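You operate a simulated robot arm through the tools that you are given. There is no shell and no other tool. Be economical: measure what you need, move in short steps, check, and stop when the job is done.

You are at the controls of a simulated robot arm. One attempt, no reset.

## Task
Push the left bench cupboard door shut. Take the grey pad from the top of the steel rack and leave it on the cream drying chart. Fetch the peg from the top of the steel rack and stand it on the left end of the workbench. Put the oil can that says "HV 32" from the top of the green cabinet on the right end of the base beam. Press the filter button three times. Fetch the small jar and stand it on top of the plank on the back half of the board table. Put one of the grey jars from the left end of the press ledge on the brown veneer. Put the small tub marked "filler" from the raised strip of the board table on the loose gauge. Do these in any order. Set down upright: peg, oil can, small jar, grey jar.

Only the result counts: the job must be done as asked and must still hold three seconds after the hand-in. Knocking over, shifting, dropping, spilling or breaking anything else fails it.

## Robot
A 6-joint arm with a four-finger gripper on a trunk, on a base that drives. Base frame: it is fixed to the floor where the robot stands at the start and does not move with it; the origin is under the middle of the robot, x ahead of it, y to its left, z up. Units: mm, rad, N and s.
With the tool pointing down near the work surface it reaches from about 300 to 700 mm from the robot's upright axis, wherever it stands. Its first joint turns from -2.897 to 2.897 rad. Places, roughly: brown veneer [-4250, 1250, 1000]; drying chart [-9500, 0, 750]; filter button [-7400, -3000, 700]; grey jar [-4250, -1750, 1750]; grey pad (7x9x3 cm) [-9600, -300, 800]; left bench cupboard door [500, 100, 500]; left end of the workbench (52x24 cm) [-7380, 2280, 800]; loose gauge [-3000, 250, 1000]; oil can [-8000, -2250, 750]; peg (2x2x5 cm) [-9400, -500, 800]; plank (30x18x3 cm) [-4400, 1600, 900]; right end of the base beam (31x21 cm) [-6200, 860, 520]; small jar [-4500, -1500, 1750]; small tub [-2750, -250, 1000]. Payload 3.43 kg.
The tool frame sits at the grasp point between the pads (the TCP): z along the fingers, y along the line on which they close. The tips reach 30 mm beyond it. Largest opening 120 mm; the body of the gripper starts 85 mm behind the TCP.
Orientation is told as [roll, pitch, yaw] about the base's x, y, z axes, in that order, counted from this pose: with the fingers straight down and closing along the base's y, the tool's x points along the base's -x, its y along +y and its z along -z.

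## Interface
- The arm moves only by the tool servo_tool. Its argument "series" is a list of rows, each a list of 7 numbers: the shift along the base's x, y, z in mm, then the turn, a rotation vector about the base's x, y, z in rad, then the closure, from 0 (fully open) to 1 (shut). In form: [[tx, ty, tz, ax, ay, az, claw], ...]. A call has 1 to 8 rows; each row is the pose to reach, as a shift and turn from the pose commanded when the call began. A row lasts 0.2 s, in which the tool goes at most 50 mm and 0.15 rad; a call with a longer step from one row to the next is refused whole, and so is a gripper value outside its range. A pose out of reach is approached as far as the arm can. The call stops where the force on the tool passes 40 N (or 10 N more than at its start, if that is more) or the arm is blocked; 0.2 s more then pass. The fingers move at their own pace and stop on an object; they squeeze with about 33 N. The grip force told is the motor's: it shows also when the fingers shut on nothing. Time passes only in rows, and 0.2 s behind the last, so rows that repeat a pose let the fingers close. The reply holds the time, the measured pose of the TCP, the force on the tool along the base axes, the opening and the grip force, in the units named above and with some noise, with the torque about the TCP (base axes, N m) and any sound that the robot's microphone picked up.
- Cameras (640 x 400 px; columns grow to the right, rows downward): "scene" is now at [54.8, 127.1, 1528.6]; the picture's right is [-0.14, -0.99, 0.00], its down [-0.86, 0.12, -0.50] and it looks along [0.49, -0.07, -0.87] (base axes); focal length 282 px, centre (320, 200). "wrist" rides on the gripper at [71, -17, -121] in the tool frame; the picture's right is [0.23, 0.97, 0.00], its down [-0.81, 0.19, -0.55] and it looks along [-0.54, 0.13, 0.83] (tool axes); focal length 275 px, centre (320, 200).
- snapshot(camera): a new picture of that camera. The clock stands still meanwhile.
- lift_body(by): slides the trunk up (or, below 0, down) by that many mm; the arm and the scene camera ride with it, the base frame stays. It gives what a move gives, with no picture.
- base_move(legs): drives the robot by 1 to 6 legs, each [ahead, left, turn to the left] in mm, mm and rad, along the robot's own axes; the way and the turn of a leg run together, so that a leg with both is an arc; at most 1500 mm and 3.142 rad a leg. The arm and the cameras ride along, it lands a little off, and it stops where it bumps. It gives what a move gives.
- pan_tilt(pan, tilt): turns the head with the scene camera to pan (to the left, within 2.094 rad either way) and tilt (down, from -0.506 to 1.204), counted from straight ahead of the robot. It gives what a move gives.
- measure_at(camera, pixels): there is no depth. For up to 12 entries [column, row, z] of the newest picture of that camera ("zoom" is the newest enlarged one), the place [x, y] in the base frame at which the ray of that pixel passes the height z, good to about 2 mm, but the place of the scene camera against the robot may be out by one fixed shift of up to 18 mm in any direction. The clock stands still meanwhile.
- zoom(camera, box): a new picture of the part [left, top, right, bottom] of that camera's present view, enlarged. The clock stands still meanwhile.
- sign_off(): hands the job in; it is judged then, once.

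Go step by step. Measure first, check grasps and placings, and put right what went wrong. The budget is 138 turns and 170 pictures, counting those below and the enlarged ones. Unless the task says otherwise, let go and move clear before handing in, and close with one line.

The tools are called as name(argument=value, ...) on one line, values as JSON. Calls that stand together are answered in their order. servo_tool: Moves the arm, as the interface text tells. Its arguments: {"type":"object","properties":{"series":{"type":"array","items":{"type":"array","items":{"type":"number"}}}},"required":["series"]} The other tools are called the same way: lift_body (by) slides the trunk up or down; base_move (legs) drives the base; pan_tilt (pan, tilt) turns the head that bears the scene camera; snapshot (camera) takes a picture; measure_at (camera, pixels) gives the place at which the rays of pixels pass given heights; zoom (camera, box) takes an enlarged picture of a part of a camera's view; sign_off () hands the job in.

At the start:

```text
clock: 0.0
ee_pos: [418.2, 12.8, 964.5]
tool_rot: [0.0, 0.0, 0.0]
force: [-0.2, -0.1, 0.4]
ft_torque: [0.0, -0.03, 0.02]
grip_width: 120.0
grasp_force: 0.1
trunk travel left (down, up): [-50.0, 390.0]
robot x, y, heading: [-3.6, -2.3, 0.006]
head pan, tilt: [-0.138, 1.052]
```

scene: 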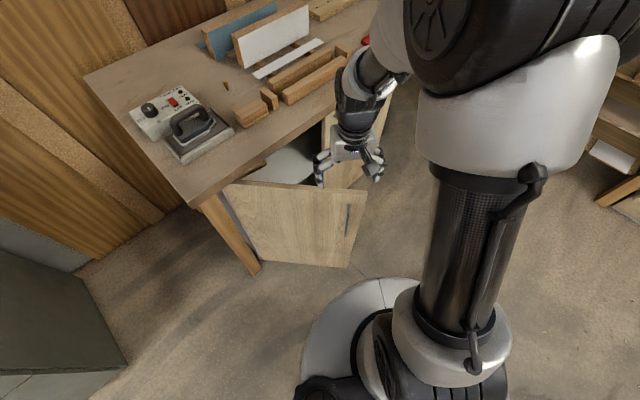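
wrist: 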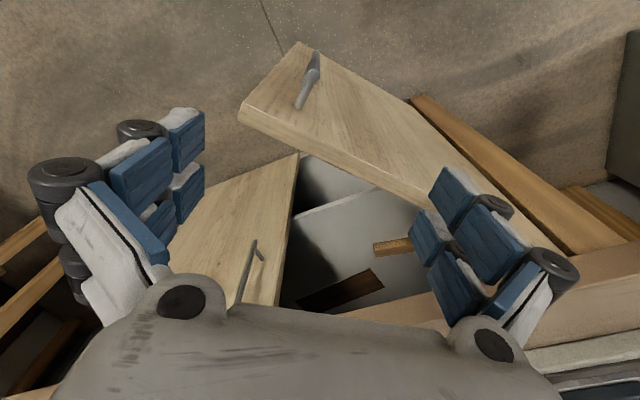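

The left door appears in the scene view with its top edge from about (232,182) to (365,190) and bottom edge (250,262)–(350,267). I'll measure these corners at several heights to get the door's geometry.

measure_at(camera="scene", pixels=[[365, 190, 700], [365, 190, 600], [350, 267, 200], [350, 267, 100], [350, 267, 300], [232, 183, 700], [232, 183, 600], [245, 262, 200], [348, 220, 500], [348, 220, 400], [190, 205, 800], [325, 115, 700]])

measure_at(camera="wrist", pixels=[[298, 42, 700], [298, 42, 600], [240, 110, 700], [240, 110, 600], [430, 205, 700], [430, 205, 600], [299, 155, 700], [299, 155, 600], [310, 80, 500], [310, 80, 400]])

pan_tilt(pan=0, tilt=0.8)

snapshot(camera="scene")

```text
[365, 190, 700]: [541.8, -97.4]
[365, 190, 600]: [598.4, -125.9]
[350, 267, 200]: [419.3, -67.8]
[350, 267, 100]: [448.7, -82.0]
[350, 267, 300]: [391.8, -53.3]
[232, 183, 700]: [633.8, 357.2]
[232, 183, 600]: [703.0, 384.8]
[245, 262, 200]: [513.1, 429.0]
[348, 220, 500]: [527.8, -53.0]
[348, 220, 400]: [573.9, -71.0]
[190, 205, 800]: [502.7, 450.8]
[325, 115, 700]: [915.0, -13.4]
```

```text
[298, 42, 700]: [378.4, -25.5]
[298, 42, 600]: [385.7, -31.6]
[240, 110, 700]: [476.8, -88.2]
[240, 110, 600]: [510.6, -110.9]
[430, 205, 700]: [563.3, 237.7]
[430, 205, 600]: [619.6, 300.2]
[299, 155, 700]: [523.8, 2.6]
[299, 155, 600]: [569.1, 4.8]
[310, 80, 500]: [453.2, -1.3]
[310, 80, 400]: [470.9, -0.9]
```

```text
clock: 0.8
ee_pos: [419.6, 12.6, 964.3]
tool_rot: [-0.001, 0.0, 0.001]
force: [-0.2, -0.4, -0.7]
ft_torque: [-0.01, 0.0, -0.01]
grip_width: 120.1
grasp_force: 0.1
trunk travel left (down, up): [-50.0, 390.0]
robot x, y, heading: [-0.9, 2.9, -0.002]
head pan, tilt: [0.0, 0.799]
```

```text
167 pictures are left
```

scene: 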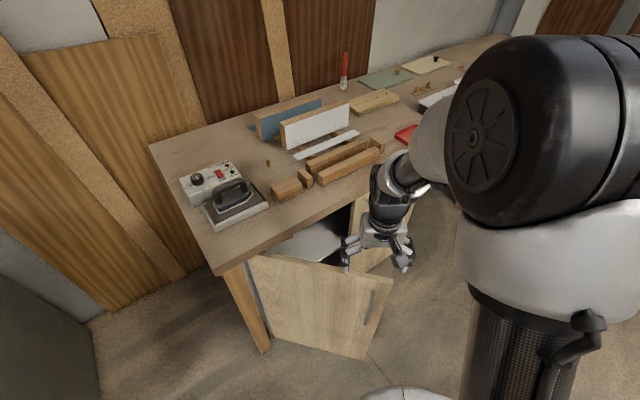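

The door's free bottom corner agrees with z≈200, and its top is near z≈870. In the new picture the bench front edge runs from (215,273) to (352,195), so the bench is turned relative to me; I'll measure the bench line, hinge and free corners.

measure_at(camera="scene", pixels=[[215, 274, 800], [215, 274, 900], [350, 196, 800], [350, 196, 900], [392, 280, 700], [392, 280, 850], [368, 359, 200], [368, 359, 100], [250, 253, 700], [250, 253, 850], [265, 350, 0], [278, 342, 200]])

zoom(camera="scene", box=[200, 170, 440, 370])

zoom(camera="wrist", box=[160, 20, 640, 340])

```text
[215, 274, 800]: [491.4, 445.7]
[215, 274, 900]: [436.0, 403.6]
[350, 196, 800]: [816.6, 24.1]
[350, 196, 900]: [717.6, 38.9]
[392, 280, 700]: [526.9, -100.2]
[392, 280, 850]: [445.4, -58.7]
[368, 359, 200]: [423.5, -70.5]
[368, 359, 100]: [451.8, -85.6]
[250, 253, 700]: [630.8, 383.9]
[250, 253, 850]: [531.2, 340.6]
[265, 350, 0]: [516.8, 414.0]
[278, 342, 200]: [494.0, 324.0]
```

```text
2.00 times, centred on (320, 270) of scene
```

zoom: 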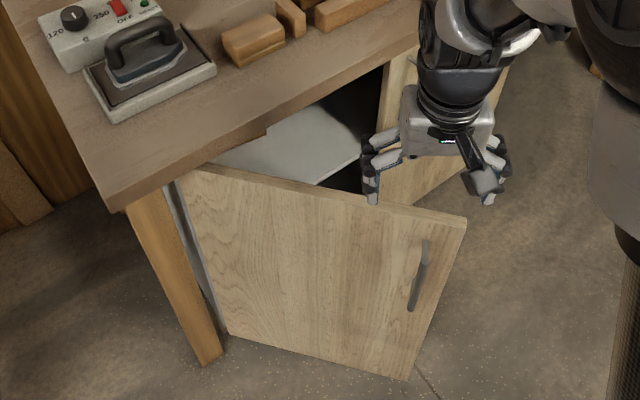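

```text
1.25 times, centred on (400, 180) of wrist
```

zoom: 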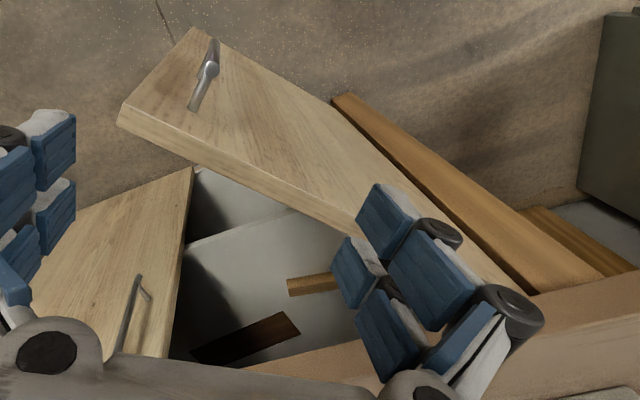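

The bench top is at about z 850–900 and its front edge points along (0.61,-0.79). The left door is hinged near (538,344), its free edge is near (449,-60), and it stands about 50° open; the right door is already shut. I'll back off a little, then tilt the closed fingers forward in front of the door.

base_move(legs=[[-150, 0, 0]])

servo_tool(series=[[10, 10, -40, 0, -0.15, 0, 1], [25, 20, -80, 0, -0.3, 0, 1], [40, 30, -125, 0, -0.45, 0, 1], [55, 40, -170, 0, -0.6, 0, 1], [70, 50, -215, 0, -0.75, 0, 1], [85, 60, -255, 0, -0.9, 0, 1], [100, 70, -300, 0, -1.05, 0, 1], [120, 70, -320, 0, -1.15, 0, 1]])

snapshot(camera="scene")

```text
clock: 2.1
ee_pos: [269.7, 12.8, 965.3]
tool_rot: [0.0, 0.002, -0.001]
force: [-0.3, -0.1, 0.0]
ft_torque: [0.02, -0.04, 0.01]
grip_width: 120.2
grasp_force: 0.2
trunk travel left (down, up): [-50.0, 390.0]
robot x, y, heading: [-147.0, -1.5, 0.001]
head pan, tilt: [0.0, 0.799]
```

```text
clock: 3.9
ee_pos: [389.5, 82.6, 644.9]
tool_rot: [-0.002, -1.151, 0.0]
force: [0.8, 0.2, 0.1]
ft_torque: [0.01, -0.02, 0.03]
grip_width: 0.0
grasp_force: 19.5
out of reach, approached as far as the arm can: row 2, 3, 4
trunk travel left (down, up): [-50.0, 390.0]
robot x, y, heading: [-149.3, 2.1, -0.003]
head pan, tilt: [0.0, 0.799]
```

```text
164 pictures are left
```

scene: 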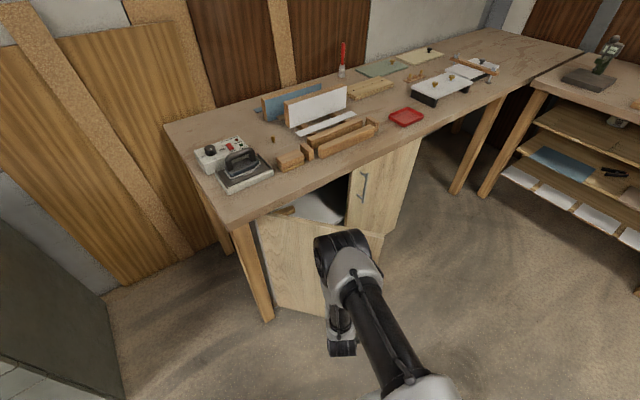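

The arm is placed in front of the door with nothing in its way. I'll push forward along the door's arc.

servo_tool(series=[[40, -3, 0, 0, 0, 0, 1], [80, -6, 0, 0, 0, 0, 1], [120, -8, 0, 0, 0, 0, 1], [155, -4, 0, 0, 0, 0, 1], [190, 3, 0, 0, 0, 0, 1], [222, 13, 0, 0, 0, 0, 1], [255, 30, 0, 0, 0, 0, 1], [280, 44, 0, 0, 0, 0, 1]])

snapshot(camera="scene")

```text
clock: 5.7
ee_pos: [648.1, 117.4, 640.4]
tool_rot: [0.0, -1.142, 0.0]
force: [-9.8, -3.4, -3.5]
ft_torque: [0.0, 0.08, -0.04]
grip_width: 0.0
grasp_force: 32.4
out of reach, approached as far as the arm can: row 8
trunk travel left (down, up): [-50.0, 390.0]
robot x, y, heading: [-151.1, -0.3, -0.002]
head pan, tilt: [0.0, 0.799]
```

```text
163 pictures are left
```

scene: 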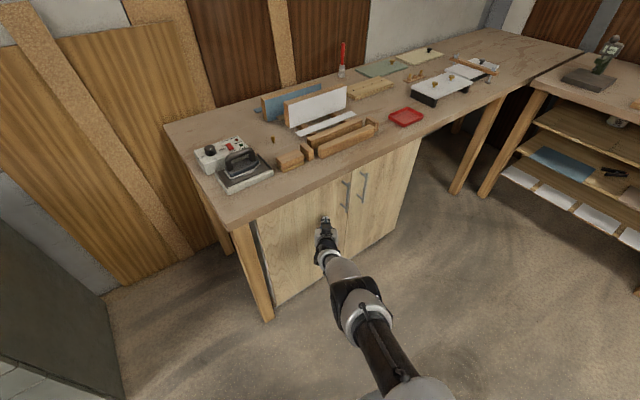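

The door is almost flush but the arm ran out of reach. I'll retract a bit, drive 100 mm closer, and press again.

servo_tool(series=[[-40, -10, 0, 0, 0, 0, 1], [-80, -20, 0, 0, 0, 0, 1], [-120, -30, 0, 0, 0, 0, 1]])

base_move(legs=[[100, 0, 0]])

servo_tool(series=[[30, 10, 0, 0, 0, 0, 1], [50, 20, 0, 0, 0, 0, 1], [65, 30, 0, 0, 0, 0, 1], [80, 40, 0, 0, 0, 0, 1], [90, 45, 0, 0, 0, 0, 1], [100, 50, 0, 0, 0, 0, 1]])

zoom(camera="scene", box=[200, 170, 440, 370])

```text
clock: 6.5
ee_pos: [532.5, 87.0, 646.1]
tool_rot: [0.001, -1.152, -0.001]
force: [-0.1, -0.4, -0.5]
ft_torque: [0.01, 0.05, 0.0]
grip_width: 0.0
grasp_force: 33.0
trunk travel left (down, up): [-50.0, 390.0]
robot x, y, heading: [-152.0, -2.6, 0.004]
head pan, tilt: [0.0, 0.799]
```

```text
clock: 7.7
ee_pos: [632.9, 87.1, 643.4]
tool_rot: [0.0, -1.151, -0.002]
force: [0.2, 0.0, -0.3]
ft_torque: [-0.03, 0.01, 0.01]
grip_width: 0.0
grasp_force: 32.8
trunk travel left (down, up): [-50.0, 390.0]
robot x, y, heading: [-53.5, -1.4, -0.0]
head pan, tilt: [0.0, 0.799]
```

```text
clock: 8.2
ee_pos: [665.6, 94.5, 638.6]
tool_rot: [0.0, -1.137, -0.015]
force: [-12.4, -8.2, 4.0]
ft_torque: [0.09, -0.25, -0.15]
grip_width: 0.0
grasp_force: 32.8
trunk travel left (down, up): [-50.0, 390.0]
robot x, y, heading: [-54.1, -1.0, 0.001]
head pan, tilt: [0.0, 0.799]
stopped in row 2: the force on the tool passed its limit at 60 N (the readings are from after the stop); the commanded pose is now the measured one
```

```text
2.00 times, centred on (320, 270) of scene
```

zoom: 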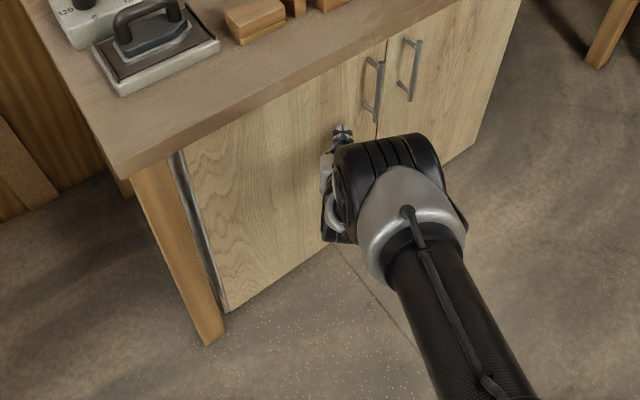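

The force peaked at 60 N against the stop and the two doors look flush. I'll retract with the tool turned back down, then back off and look around.

servo_tool(series=[[-45, -10, 0, 0, 0, 0, 1], [-90, -20, 0, 0, 0.1, 0, 0.6], [-130, -30, 25, 0, 0.25, 0, 0.3], [-160, -40, 60, 0, 0.4, 0, 0], [-185, -50, 100, 0, 0.55, 0, 0], [-200, -60, 145, 0, 0.7, 0, 0], [-210, -70, 190, 0, 0.85, 0, 0], [-220, -80, 235, 0, 1.0, 0, 0]])

base_move(legs=[[-500, 0, 0]])

servo_tool(series=[[0, 0, 45, 0, 0.137, 0.015, 0], [-20, 0, 90, 0, 0.137, 0.015, 0]])

zoom(camera="scene", box=[160, 100, 480, 300])

pan_tilt(pan=2.09, tilt=0.3)

snapshot(camera="scene")

pan_tilt(pan=-2.09, tilt=0.3)

snapshot(camera="scene")

```text
clock: 10.1
ee_pos: [454.1, 34.1, 853.6]
tool_rot: [0.063, -0.214, 0.002]
force: [-1.4, -0.3, -0.3]
ft_torque: [0.0, -0.1, -0.03]
grip_width: 111.8
grasp_force: 0.0
out of reach, approached as far as the arm can: row 7, 8
trunk travel left (down, up): [-50.0, 390.0]
robot x, y, heading: [-51.1, -0.9, 0.005]
head pan, tilt: [0.0, 0.799]
```

```text
clock: 13.0
ee_pos: [-43.2, 35.0, 852.0]
tool_rot: [0.062, -0.216, 0.001]
force: [0.3, 0.6, 0.8]
ft_torque: [-0.01, -0.03, 0.0]
grip_width: 120.1
grasp_force: 0.1
trunk travel left (down, up): [-50.0, 390.0]
robot x, y, heading: [-549.7, -2.7, -0.0]
head pan, tilt: [0.0, 0.799]
```

```text
clock: 13.6
ee_pos: [-65.8, 35.5, 943.8]
tool_rot: [0.063, -0.077, 0.015]
force: [0.3, 0.7, -0.2]
ft_torque: [0.0, -0.03, -0.03]
grip_width: 120.0
grasp_force: 0.1
trunk travel left (down, up): [-50.0, 390.0]
robot x, y, heading: [-547.2, -1.1, -0.004]
head pan, tilt: [0.0, 0.799]
```

```text
2.00 times, centred on (320, 200) of scene
```

zoom: 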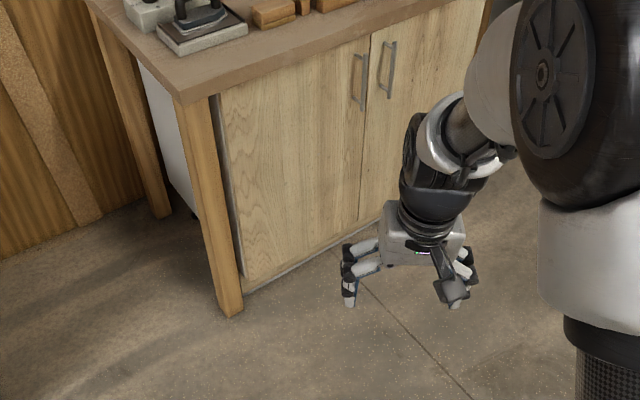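

```text
clock: 15.6
ee_pos: [-63.8, 35.6, 942.6]
tool_rot: [0.062, -0.078, 0.018]
force: [0.5, -0.1, 0.1]
ft_torque: [0.0, 0.0, -0.03]
grip_width: 120.1
grasp_force: 0.0
trunk travel left (down, up): [-50.0, 390.0]
robot x, y, heading: [-552.9, 4.3, -0.002]
head pan, tilt: [2.089, 0.3]
```

```text
160 pictures are left
```

scene: 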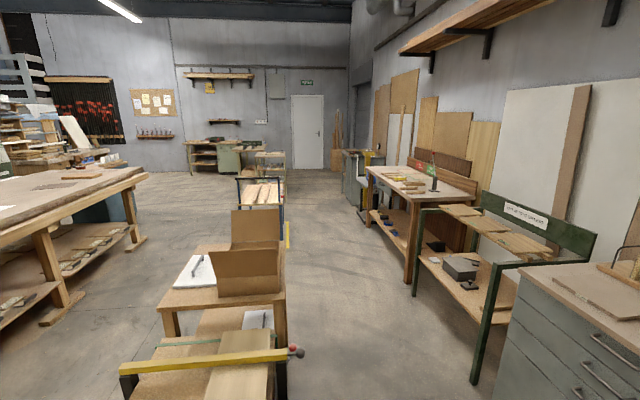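

```text
clock: 19.0
ee_pos: [-64.8, 36.1, 942.1]
tool_rot: [0.062, -0.079, 0.018]
force: [-0.6, -0.1, 1.0]
ft_torque: [0.0, 0.02, 0.0]
grip_width: 120.0
grasp_force: 0.1
trunk travel left (down, up): [-50.0, 390.0]
robot x, y, heading: [-554.8, 5.2, 0.0]
head pan, tilt: [-2.089, 0.3]
```

```text
159 pictures are left
```

scene: 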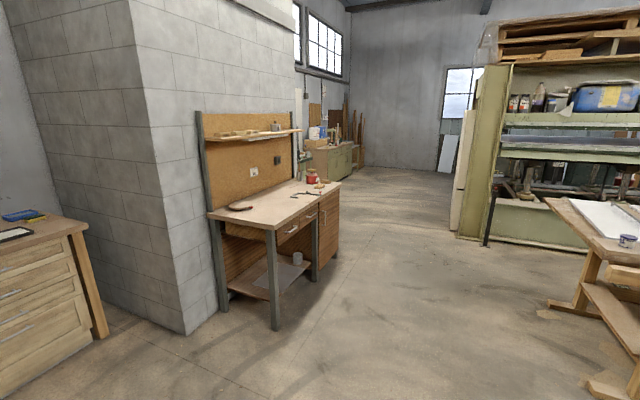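

Door is shut. I'll turn around to face the shop and look.

base_move(legs=[[-300, 0, 0], [0, 0, 3.141]])

pan_tilt(pan=0.4, tilt=0.25)

snapshot(camera="scene")

pan_tilt(pan=-0.4, tilt=0.25)

snapshot(camera="scene")

```text
clock: 28.5
ee_pos: [-1332.2, -61.1, 943.5]
tool_rot: [0.065, -0.078, -3.068]
force: [0.6, 0.0, -0.2]
ft_torque: [-0.02, 0.0, 0.0]
grip_width: 120.1
grasp_force: 0.0
trunk travel left (down, up): [-50.0, 390.0]
robot x, y, heading: [-848.1, 1.9, -3.089]
head pan, tilt: [-2.089, 0.3]
```

```text
clock: 30.8
ee_pos: [-1332.5, -61.4, 942.5]
tool_rot: [0.062, -0.079, -3.067]
force: [-0.3, -1.4, -0.2]
ft_torque: [0.02, -0.01, -0.02]
grip_width: 120.1
grasp_force: 0.0
trunk travel left (down, up): [-50.0, 390.0]
robot x, y, heading: [-850.0, -0.0, -3.086]
head pan, tilt: [0.4, 0.25]
```

```text
158 pictures are left
```

scene: 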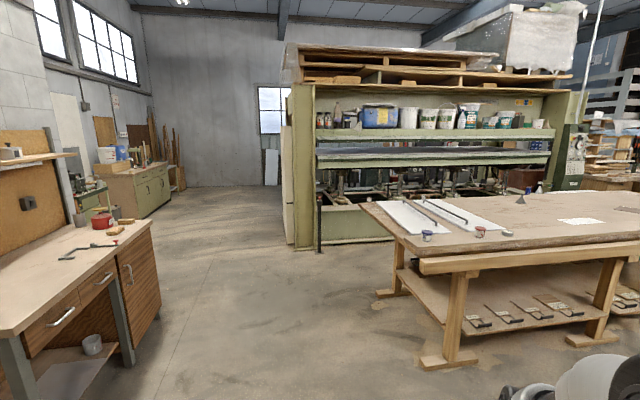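

```text
clock: 31.9
ee_pos: [-1332.1, -60.7, 941.9]
tool_rot: [0.062, -0.08, -3.067]
force: [0.0, -0.4, -0.4]
ft_torque: [-0.02, -0.01, -0.01]
grip_width: 119.8
grasp_force: 0.1
trunk travel left (down, up): [-50.0, 390.0]
robot x, y, heading: [-849.7, -3.0, -3.086]
head pan, tilt: [-0.4, 0.25]
```

```text
157 pictures are left
```

scene: 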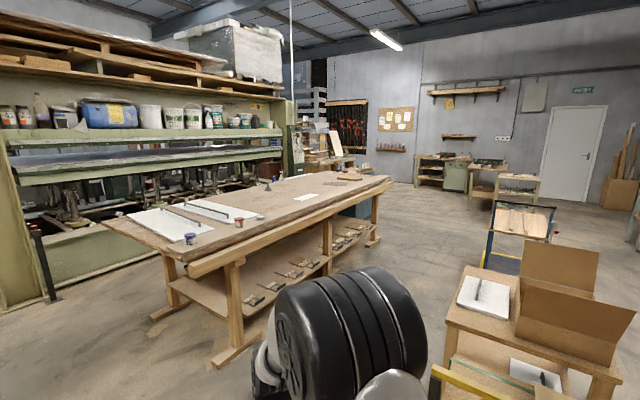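

The board table stands ahead with two small tubs near (188,238) and (238,222) in the latest picture. I'll zoom on the table and the press ledge to read labels.

zoom(camera="scene", box=[100, 160, 400, 348])

measure_at(camera="scene", pixels=[[188, 240, 950], [238, 223, 950], [103, 222, 900], [188, 268, 900], [390, 180, 900], [300, 172, 900], [222, 365, 0], [155, 318, 0], [370, 245, 0], [45, 300, 0]])

zoom(camera="scene", box=[0, 60, 300, 248])

```text
2.13 times, centred on (250, 254) of scene
```

zoom: 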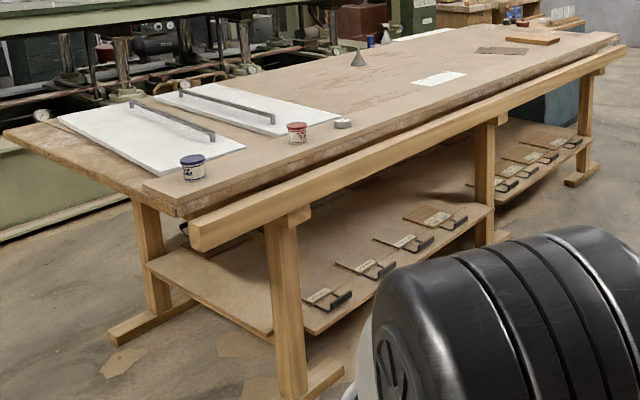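

```text
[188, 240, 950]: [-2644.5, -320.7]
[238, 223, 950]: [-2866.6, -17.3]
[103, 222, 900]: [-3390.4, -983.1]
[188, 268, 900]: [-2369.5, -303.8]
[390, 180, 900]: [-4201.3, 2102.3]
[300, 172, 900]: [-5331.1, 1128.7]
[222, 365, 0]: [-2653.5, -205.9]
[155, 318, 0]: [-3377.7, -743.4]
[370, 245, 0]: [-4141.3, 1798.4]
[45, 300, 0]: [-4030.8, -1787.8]
```

```text
2.13 times, centred on (150, 154) of scene
```

zoom: 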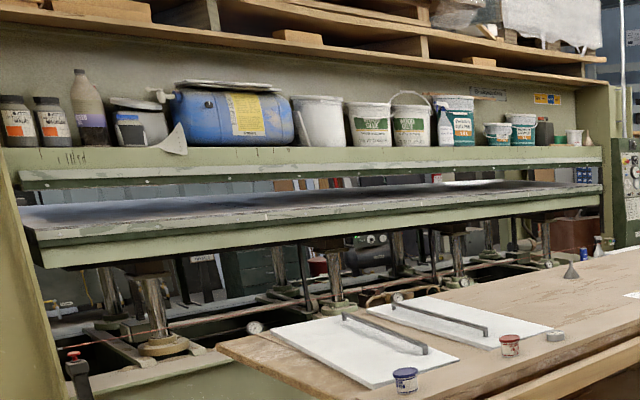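

Two tubs stand on the table's raised strip (blue lid and red lid), and the gauge lies beside the red one. I'll raise the trunk for clearance and drive to stand square in front of the tubs.

lift_body(by=200)

base_move(legs=[[1292, -172, 0], [0, 0, 0.596]])

servo_tool(series=[[0, 0, 0, 0.0977, -0.0233, 0, 0]])

pan_tilt(pan=0.0, tilt=0.75)

snapshot(camera="scene")

snapshot(camera="wrist")

```text
clock: 34.0
ee_pos: [-1331.5, -61.8, 1141.8]
tool_rot: [0.064, -0.077, -3.068]
force: [0.8, 0.3, -0.6]
ft_torque: [0.02, -0.01, -0.01]
grip_width: 120.1
grasp_force: 0.1
trunk travel left (down, up): [-250.0, 190.0]
robot x, y, heading: [-848.5, -0.1, -3.09]
head pan, tilt: [-0.4, 0.25]
```

```text
clock: 36.1
ee_pos: [-1456.5, -109.6, 1143.5]
tool_rot: [0.062, -0.076, -3.069]
force: [-0.3, 0.6, -1.0]
ft_torque: [0.0, -0.02, -0.03]
grip_width: 119.6
grasp_force: 0.0
trunk travel left (down, up): [-250.0, 190.0]
robot x, y, heading: [-972.5, -48.5, -3.08]
head pan, tilt: [-0.4, 0.25]
stopped in leg 1: the robot was blocked; the commanded pose is now the measured one
```

```text
clock: 36.5
ee_pos: [-1454.6, -110.8, 1142.9]
tool_rot: [-0.035, -0.047, -3.063]
force: [-0.4, 0.5, 0.4]
ft_torque: [0.06, -0.05, -0.02]
grip_width: 119.7
grasp_force: 0.1
trunk travel left (down, up): [-250.0, 190.0]
robot x, y, heading: [-969.7, -47.8, -3.089]
head pan, tilt: [-0.4, 0.25]
```

```text
clock: 37.4
ee_pos: [-1453.3, -108.8, 1142.7]
tool_rot: [-0.032, -0.047, -3.063]
force: [0.0, -0.2, 1.0]
ft_torque: [0.0, 0.03, -0.02]
grip_width: 119.8
grasp_force: 0.0
trunk travel left (down, up): [-250.0, 190.0]
robot x, y, heading: [-969.4, -49.4, -3.093]
head pan, tilt: [0.0, 0.75]
```

```text
154 pictures are left
```

scene: 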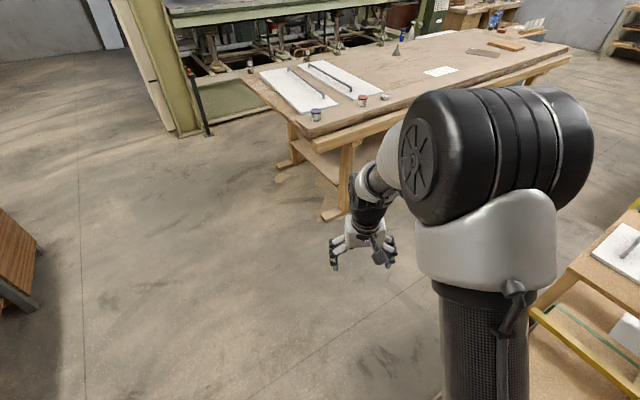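

```text
153 pictures are left
```

wrist: 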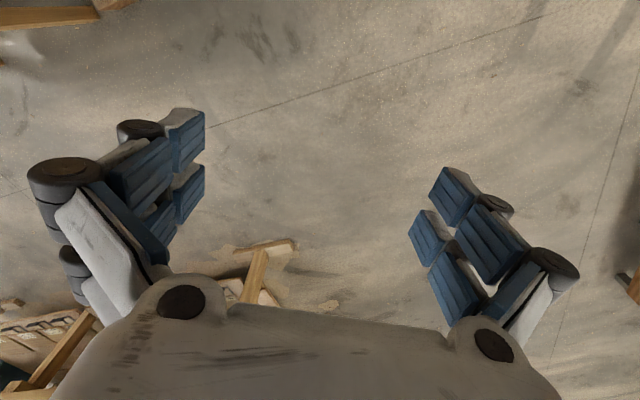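

I grazed the small bench on my right, and it stopped me without visible change. I'll sidestep left, advance, then turn and look to the right before closing in.

base_move(legs=[[0, 250, 0], [800, 0, 0], [0, 0, 0.596]])

pan_tilt(pan=-1.6, tilt=0.7)

snapshot(camera="scene")

pan_tilt(pan=0.2, tilt=0.6)

snapshot(camera="scene")

```text
clock: 44.8
ee_pos: [-2120.5, -659.4, 1143.6]
tool_rot: [-0.035, -0.047, -2.475]
force: [0.7, 0.8, -0.1]
ft_torque: [0.03, 0.02, 0.0]
grip_width: 119.8
grasp_force: 0.1
trunk travel left (down, up): [-250.0, 190.0]
robot x, y, heading: [-1751.6, -336.7, -2.495]
head pan, tilt: [0.0, 0.75]
```

```text
clock: 46.4
ee_pos: [-2121.1, -658.7, 1143.7]
tool_rot: [-0.033, -0.047, -2.474]
force: [-0.5, 0.2, 0.0]
ft_torque: [-0.02, 0.01, 0.0]
grip_width: 119.9
grasp_force: 0.1
trunk travel left (down, up): [-250.0, 190.0]
robot x, y, heading: [-1754.6, -341.4, -2.492]
head pan, tilt: [-1.6, 0.7]
```

```text
152 pictures are left
```

scene: 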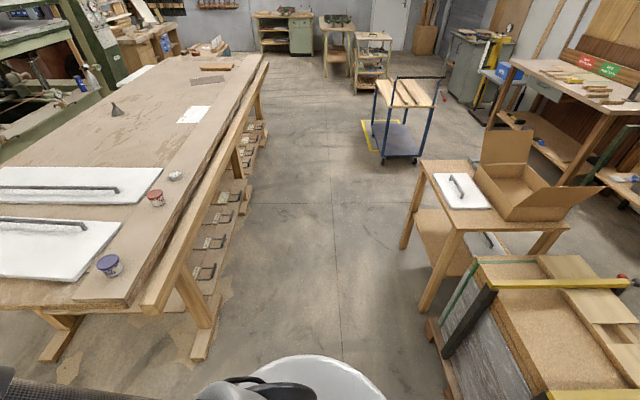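

```text
clock: 48.2
ee_pos: [-2120.1, -658.2, 1144.2]
tool_rot: [-0.034, -0.048, -2.473]
force: [0.7, 0.1, -0.1]
ft_torque: [0.04, -0.03, -0.03]
grip_width: 120.2
grasp_force: 0.1
trunk travel left (down, up): [-250.0, 190.0]
robot x, y, heading: [-1751.9, -341.6, -2.499]
head pan, tilt: [0.201, 0.6]
```

```text
151 pictures are left
```

scene: 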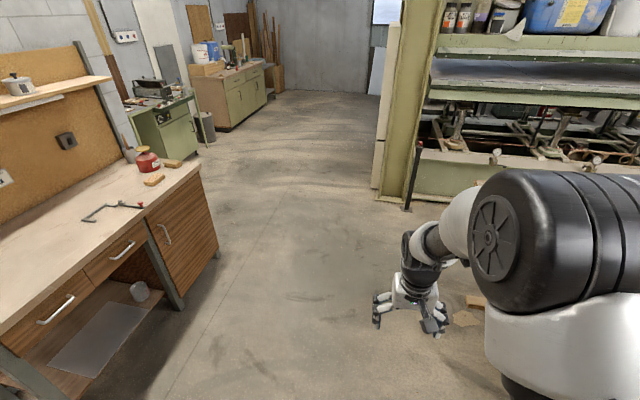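

The aisle between the table and the small bench is clear. I'll slide right along the table to stand in front of the two tubs and the gauge.

base_move(legs=[[73, 0, 0], [0, -812, 0]])

pan_tilt(pan=0.0, tilt=0.95)

snapshot(camera="scene")

snapshot(camera="wrist")

```text
clock: 53.2
ee_pos: [-2671.3, -45.0, 1143.0]
tool_rot: [-0.031, -0.047, -2.476]
force: [0.5, -0.2, 0.2]
ft_torque: [-0.04, 0.0, 0.01]
grip_width: 119.8
grasp_force: 0.0
trunk travel left (down, up): [-250.0, 190.0]
robot x, y, heading: [-2304.3, 275.4, -2.504]
head pan, tilt: [0.201, 0.6]
```

```text
clock: 54.1
ee_pos: [-2671.4, -44.9, 1142.8]
tool_rot: [-0.034, -0.047, -2.476]
force: [0.7, 0.2, -1.2]
ft_torque: [-0.01, -0.03, 0.01]
grip_width: 120.1
grasp_force: 0.1
trunk travel left (down, up): [-250.0, 190.0]
robot x, y, heading: [-2306.0, 269.8, -2.501]
head pan, tilt: [0.0, 0.949]
```

```text
150 pictures are left
```

scene: 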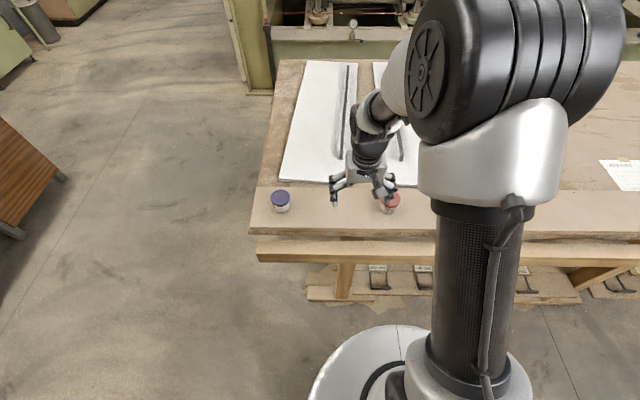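

```text
149 pictures are left
```

wrist: 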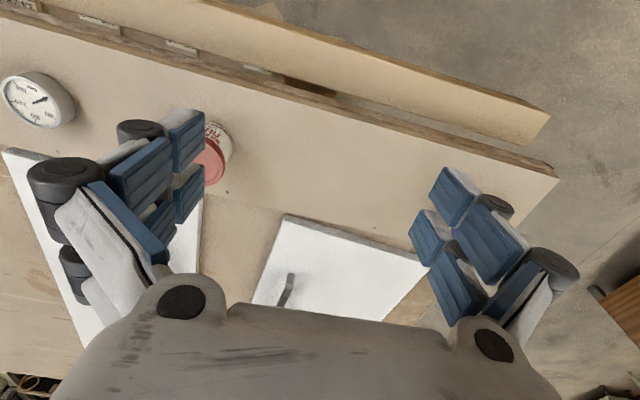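

The blue tub is at scene (281,202), the red tub is half hidden near (393,203), and the gauge is at wrist (38,98). I'll zoom to read the labels.

zoom(camera="scene", box=[261, 182, 301, 222])

zoom(camera="wrist", box=[160, 100, 260, 200])

measure_at(camera="scene", pixels=[[281, 196, 950], [281, 196, 900], [281, 211, 850], [281, 211, 900], [393, 199, 950], [393, 199, 900], [249, 234, 850], [249, 234, 900]])

measure_at(camera="wrist", pixels=[[210, 158, 950], [210, 158, 900], [38, 98, 900], [38, 98, 850], [545, 195, 850], [545, 195, 900], [557, 172, 850], [557, 172, 900]])

```text
10.00 times, centred on (281, 202) of scene
```

zoom: 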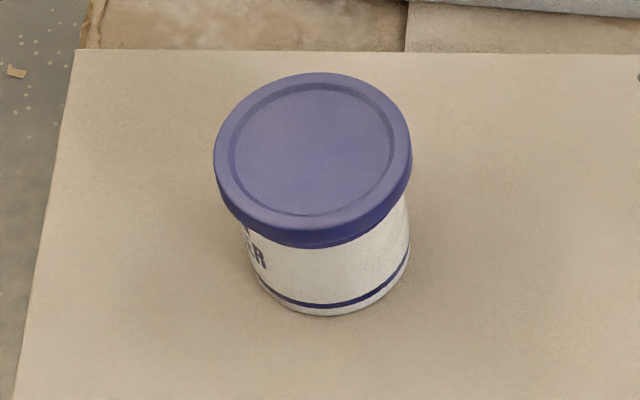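

```text
4.00 times, centred on (210, 150) of wrist
```

zoom: 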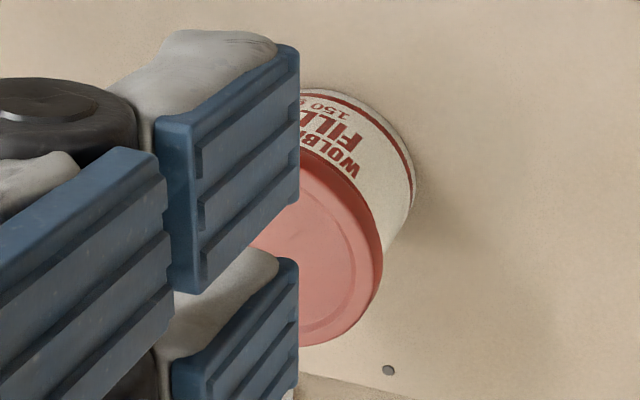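

```text
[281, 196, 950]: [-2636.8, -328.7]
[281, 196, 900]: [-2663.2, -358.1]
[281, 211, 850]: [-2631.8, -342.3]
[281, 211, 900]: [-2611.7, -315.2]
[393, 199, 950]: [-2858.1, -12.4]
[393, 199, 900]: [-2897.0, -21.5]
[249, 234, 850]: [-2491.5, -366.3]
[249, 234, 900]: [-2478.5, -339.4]
```

```text
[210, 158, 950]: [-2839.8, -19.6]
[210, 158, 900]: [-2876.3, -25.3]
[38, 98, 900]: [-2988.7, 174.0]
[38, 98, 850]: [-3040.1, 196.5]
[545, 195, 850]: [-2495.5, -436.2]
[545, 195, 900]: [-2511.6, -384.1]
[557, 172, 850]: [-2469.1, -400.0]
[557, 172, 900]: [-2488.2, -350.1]
```

The red tub reads "WOLB… FILL…", so that is the filler. I'll move over it with the tool levelled and look through the wrist camera.

servo_tool(series=[[-45, 8, 0, 0.003, -0.057, 0, 0], [-90, 15, -10, 0.003, -0.057, 0, 0], [-135, 20, -20, 0.003, -0.057, 0, 0], [-170, 30, -30, 0.003, -0.057, 0, 0]])

snapshot(camera="wrist")

snapshot(camera="scene")

```text
clock: 55.1
ee_pos: [-2841.7, -15.7, 1115.0]
tool_rot: [0.002, 0.0, -2.477]
force: [-0.8, 0.4, 0.2]
ft_torque: [-0.01, -0.01, -0.03]
grip_width: 119.7
grasp_force: 0.0
trunk travel left (down, up): [-250.0, 190.0]
robot x, y, heading: [-2302.5, 274.4, -2.504]
head pan, tilt: [0.0, 0.949]
```

```text
146 pictures are left
```

wrist: 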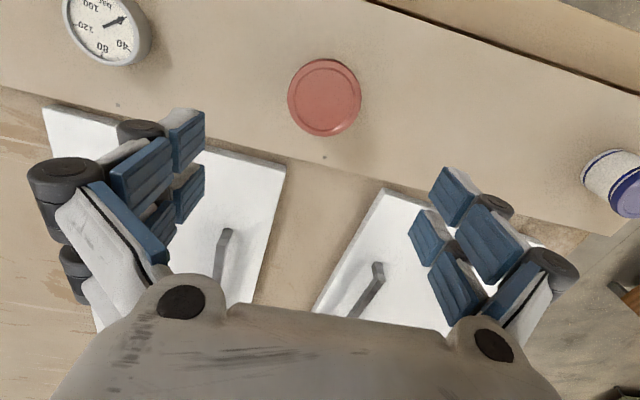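

```text
145 pictures are left
```

scene: 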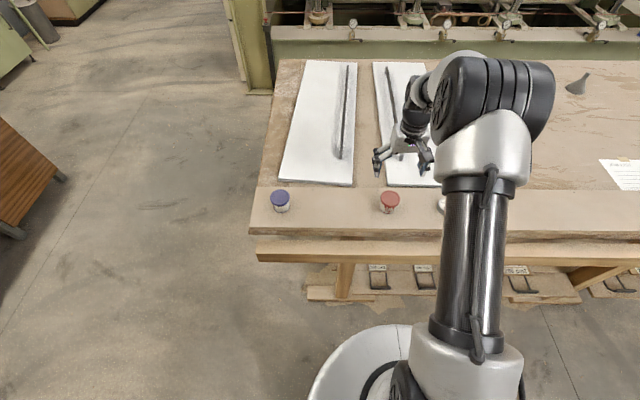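

The red lid is centred at wrist (324,97), nearly below the camera, and the gauge face is near (103,20). I'll measure both.

measure_at(camera="wrist", pixels=[[324, 97, 950], [324, 97, 900], [288, 97, 950], [361, 97, 950], [103, 20, 930], [103, 20, 880], [400, 10, 900]])

zoom(camera="scene", box=[260, 180, 440, 240])

measure_at(camera="scene", pixels=[[389, 196, 950], [389, 196, 930], [391, 213, 880], [391, 213, 900]])

```text
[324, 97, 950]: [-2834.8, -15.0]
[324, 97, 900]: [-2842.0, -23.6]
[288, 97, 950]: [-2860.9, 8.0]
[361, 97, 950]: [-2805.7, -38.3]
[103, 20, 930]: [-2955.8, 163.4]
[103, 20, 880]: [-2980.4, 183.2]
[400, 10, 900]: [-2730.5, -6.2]
```

```text
3.56 times, centred on (350, 210) of scene
```

zoom: 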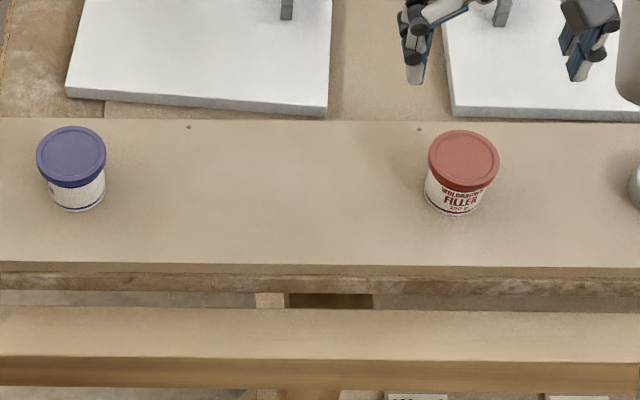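

```text
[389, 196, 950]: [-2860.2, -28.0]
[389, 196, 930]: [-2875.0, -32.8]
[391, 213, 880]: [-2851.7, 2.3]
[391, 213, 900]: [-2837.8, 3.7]
```

The red tub reads "FILLER" and its lid centre is near (-2836,-17). I'll descend straddling it, checking force.

servo_tool(series=[[5, 0, -45, 0, 0, 0, 0], [5, 0, -90, 0, 0, 0, 0], [5, 0, -130, 0, 0, 0, 0], [5, 0, -155, 0, 0, 0, 0]])

snapshot(camera="wrist")

zoom(camera="scene", box=[340, 150, 460, 240])

```text
clock: 56.1
ee_pos: [-2836.1, -16.5, 957.1]
tool_rot: [0.0, -0.002, -2.478]
force: [-0.1, 0.1, -0.5]
ft_torque: [0.0, -0.02, -0.03]
grip_width: 119.7
grasp_force: 0.2
trunk travel left (down, up): [-250.0, 190.0]
robot x, y, heading: [-2303.8, 275.2, -2.502]
head pan, tilt: [0.0, 0.949]
```

```text
143 pictures are left
```

wrist: 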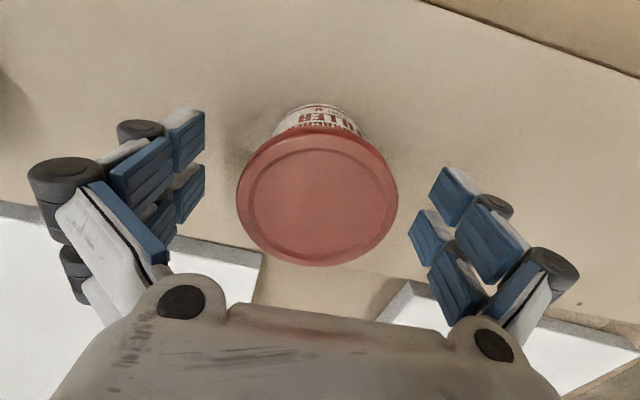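

```text
4.44 times, centred on (400, 195) of scene
```

zoom: 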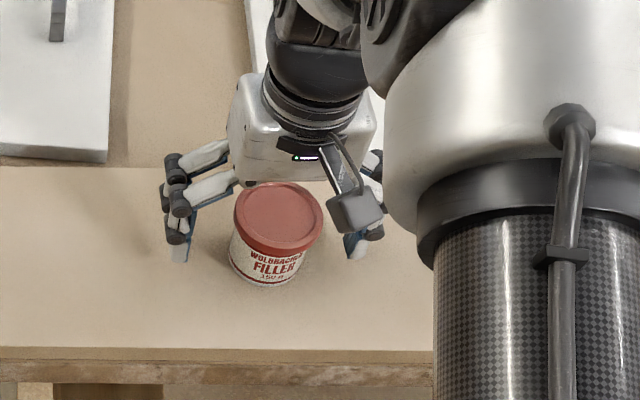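

Comparing the two wrist views, the lid top is at about z 985, so the tips are only just above the table. I'll measure the lid centre at that height before closing.

measure_at(camera="wrist", pixels=[[317, 187, 985], [237, 187, 985], [398, 187, 985], [318, 105, 920], [318, 105, 900]])

```text
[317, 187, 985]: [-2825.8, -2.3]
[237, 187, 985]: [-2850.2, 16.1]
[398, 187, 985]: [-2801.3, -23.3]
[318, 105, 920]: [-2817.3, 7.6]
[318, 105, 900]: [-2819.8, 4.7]
```

Centre is about (-2829,-6). I'll shift by (7,10) and close.

servo_tool(series=[[7, 10, 0, 0, 0, 0, 0], [7, 10, 0, 0, 0, 0, 0.6], [7, 10, 0, 0, 0, 0, 0.7], [7, 10, 0, 0, 0, 0, 0.7], [7, 10, 0, 0, 0, 0, 0.7], [7, 10, 0, 0, 0, 0, 0.7]])

servo_tool(series=[[0, 0, 40, 0, 0, 0, 0.7], [0, 0, 85, 0, 0, 0, 0.7], [-40, 30, 100, 0, 0, 0, 0.7]])

snapshot(camera="wrist")

zoom(camera="scene", box=[360, 120, 500, 240])

```text
clock: 57.5
ee_pos: [-2828.6, -4.4, 957.5]
tool_rot: [-0.003, -0.002, -2.477]
force: [0.3, -0.4, 1.2]
ft_torque: [0.03, -0.02, 0.01]
grip_width: 63.0
grasp_force: 26.1
trunk travel left (down, up): [-250.0, 190.0]
robot x, y, heading: [-2301.5, 272.0, -2.501]
head pan, tilt: [0.0, 0.949]
```

```text
refused: row 3 steps farther than a row can; nothing moved
```

```text
141 pictures are left
```

wrist: 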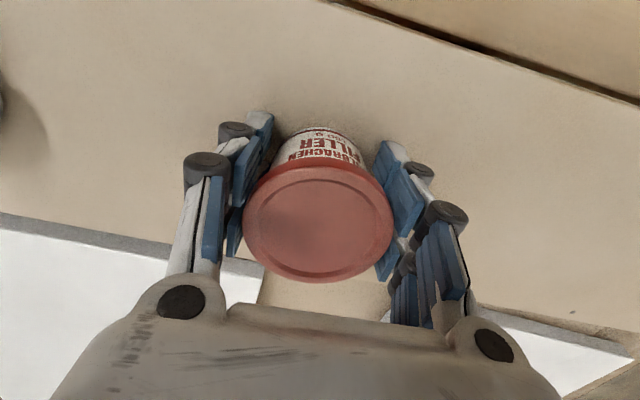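

```text
3.33 times, centred on (430, 180) of scene
```

zoom: 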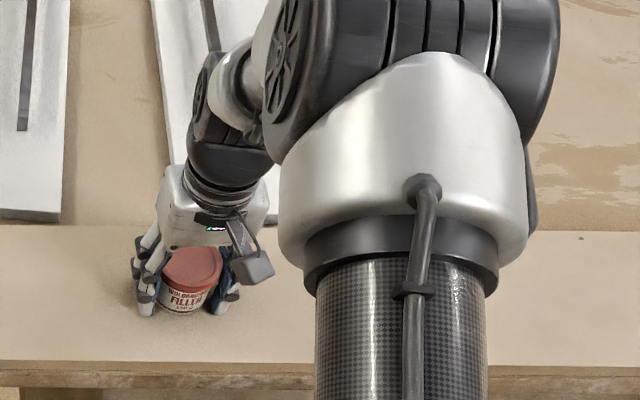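

The tub is gripped at 63 mm. I'll lift it and move toward the gauge, stopping where the camera can see the gauge clearly.

servo_tool(series=[[0, 0, 40, 0, 0, 0, 0.7], [0, 0, 85, 0, 0, 0, 0.7], [-25, 32, 100, 0, 0, 0, 0.7], [-50, 64, 110, 0, 0, 0, 0.7], [-75, 96, 120, 0, 0, 0, 0.7], [-95, 130, 120, 0, 0, 0, 0.7], [-120, 145, 120, 0, 0, 0, 0.7], [-150, 145, 120, 0, 0, 0, 0.7]])

snapshot(camera="wrist")

snapshot(camera="scene")

```text
clock: 59.3
ee_pos: [-2979.6, 139.0, 1077.8]
tool_rot: [0.004, -0.001, -2.477]
force: [-0.5, -0.3, -2.3]
ft_torque: [0.02, -0.07, 0.01]
grip_width: 62.6
grasp_force: 32.9
trunk travel left (down, up): [-250.0, 190.0]
robot x, y, heading: [-2305.0, 275.5, -2.505]
head pan, tilt: [0.0, 0.949]
```

```text
139 pictures are left
```

wrist: 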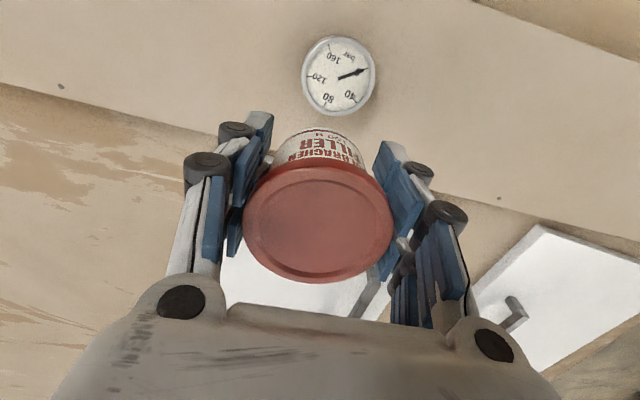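

```text
138 pictures are left
```

scene: 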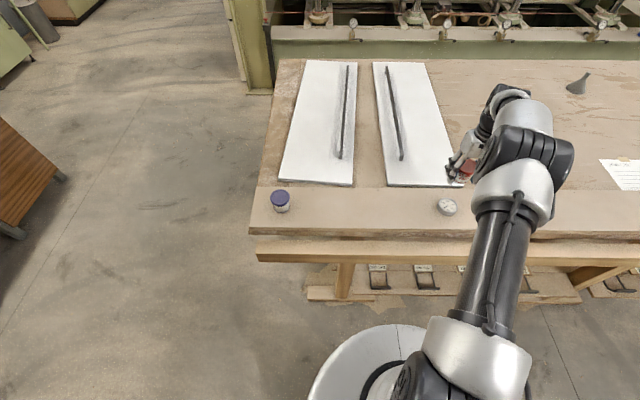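

The gauge centre is at wrist (339,75) and the held lid centre at about (318,222). I'll measure both, and triangulate with the scene view.

measure_at(camera="wrist", pixels=[[339, 75, 950], [339, 75, 930], [302, 75, 940], [376, 75, 940], [318, 222, 1103], [318, 222, 1095], [318, 131, 1040]])

zoom(camera="scene", box=[420, 130, 520, 230])

measure_at(camera="scene", pixels=[[447, 206, 950], [447, 206, 930]])

```text
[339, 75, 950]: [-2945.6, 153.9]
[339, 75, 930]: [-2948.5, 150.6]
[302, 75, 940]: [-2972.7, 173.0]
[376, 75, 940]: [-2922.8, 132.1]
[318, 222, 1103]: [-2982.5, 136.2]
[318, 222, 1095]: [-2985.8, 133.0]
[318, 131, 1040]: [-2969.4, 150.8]
```

```text
4.00 times, centred on (470, 180) of scene
```

zoom: 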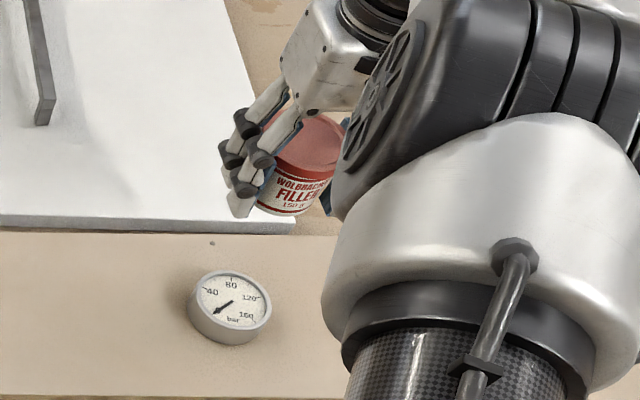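

```text
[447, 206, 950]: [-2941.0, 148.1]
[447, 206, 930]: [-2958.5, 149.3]
```

Gauge centre is about (-2947,152), top near z 945. I'll shift by (38,16) and descend to just above contact.

servo_tool(series=[[38, 16, 0, 0, 0, 0, 0.7], [38, 16, -40, 0, 0, 0, 0.7], [38, 16, -75, 0, 0, 0, 0.7], [38, 16, -82, 0, 0, 0, 0.7]])

zoom(camera="scene", box=[420, 160, 500, 230])

snapshot(camera="wrist")

```text
clock: 60.3
ee_pos: [-2941.2, 155.0, 995.6]
tool_rot: [0.0, -0.001, -2.477]
force: [-0.5, 0.4, -0.9]
ft_torque: [0.01, -0.05, -0.02]
grip_width: 62.4
grasp_force: 33.1
trunk travel left (down, up): [-250.0, 190.0]
robot x, y, heading: [-2302.8, 273.0, -2.501]
head pan, tilt: [0.0, 0.949]
```

```text
5.71 times, centred on (460, 195) of scene
```

zoom: 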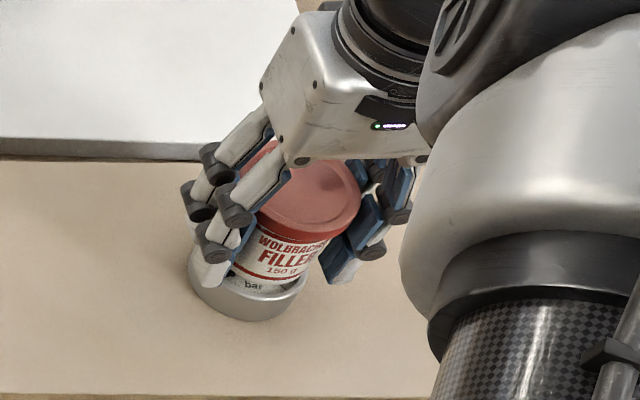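

```text
135 pictures are left
```

wrist: 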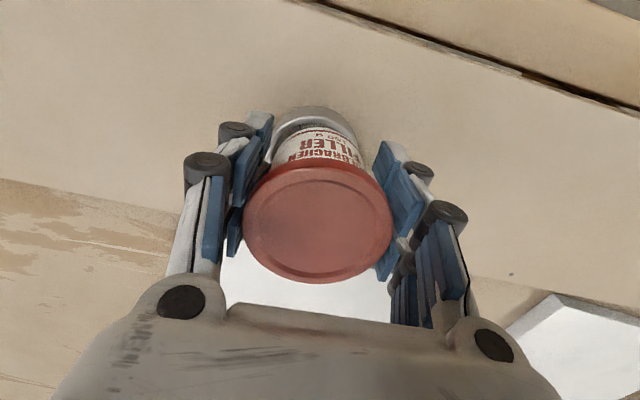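

The tub sits laterally centred but slightly far back over the gauge. I'll shift about 6 mm toward me and lower in small steps.

servo_tool(series=[[5, 4, 0, 0, 0, 0, 0.7], [5, 4, -4, 0, 0, 0, 0.7], [5, 4, -8, 0, 0, 0, 0.7], [5, 4, -8, 0, 0, 0, 0.7]])

zoom(camera="scene", box=[420, 160, 500, 230])

```text
clock: 61.3
ee_pos: [-2936.1, 158.6, 988.1]
tool_rot: [0.0, 0.001, -2.476]
force: [-0.7, 0.3, -1.7]
ft_torque: [0.0, 0.02, -0.01]
grip_width: 62.5
grasp_force: 32.6
trunk travel left (down, up): [-250.0, 190.0]
robot x, y, heading: [-2300.1, 273.7, -2.5]
head pan, tilt: [0.0, 0.949]
```

```text
5.71 times, centred on (460, 195) of scene
```

zoom: 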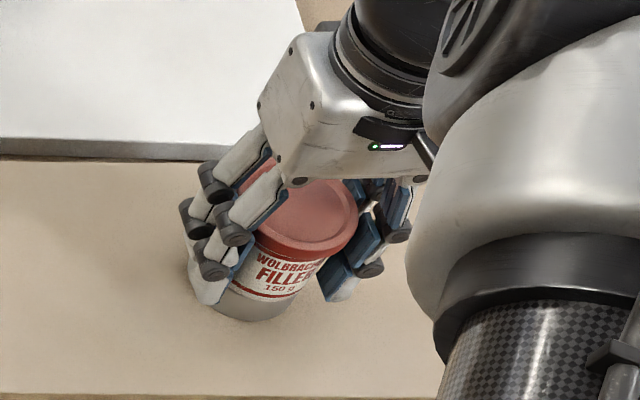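

It's close to contact. One wrist check for centring before the final few mm.

zoom(camera="wrist", box=[220, 80, 420, 205])

```text
3.20 times, centred on (320, 142) of wrist
```

zoom: 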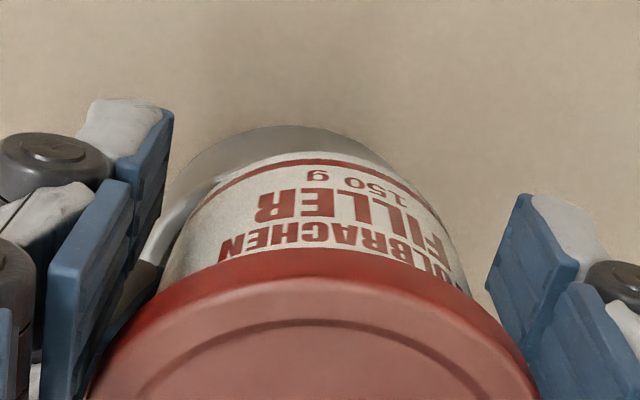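

The gauge shows slightly more to the left, so I'll nudge 3 mm that way and lower further to contact.

servo_tool(series=[[-2, 2.5, 0, 0, 0, 0, 0.7], [-2, 2.5, -3, 0, 0, 0, 0.7], [-2, 2.5, -6, 0, 0, 0, 0.7], [-2, 2.5, -6, 0, 0, 0, 0.7]])

```text
clock: 62.3
ee_pos: [-2938.1, 161.9, 983.1]
tool_rot: [0.0, -0.002, -2.477]
force: [0.4, -0.8, -1.8]
ft_torque: [0.05, 0.05, 0.03]
grip_width: 62.6
grasp_force: 32.6
trunk travel left (down, up): [-250.0, 190.0]
robot x, y, heading: [-2305.6, 276.7, -2.501]
head pan, tilt: [0.0, 0.949]
```

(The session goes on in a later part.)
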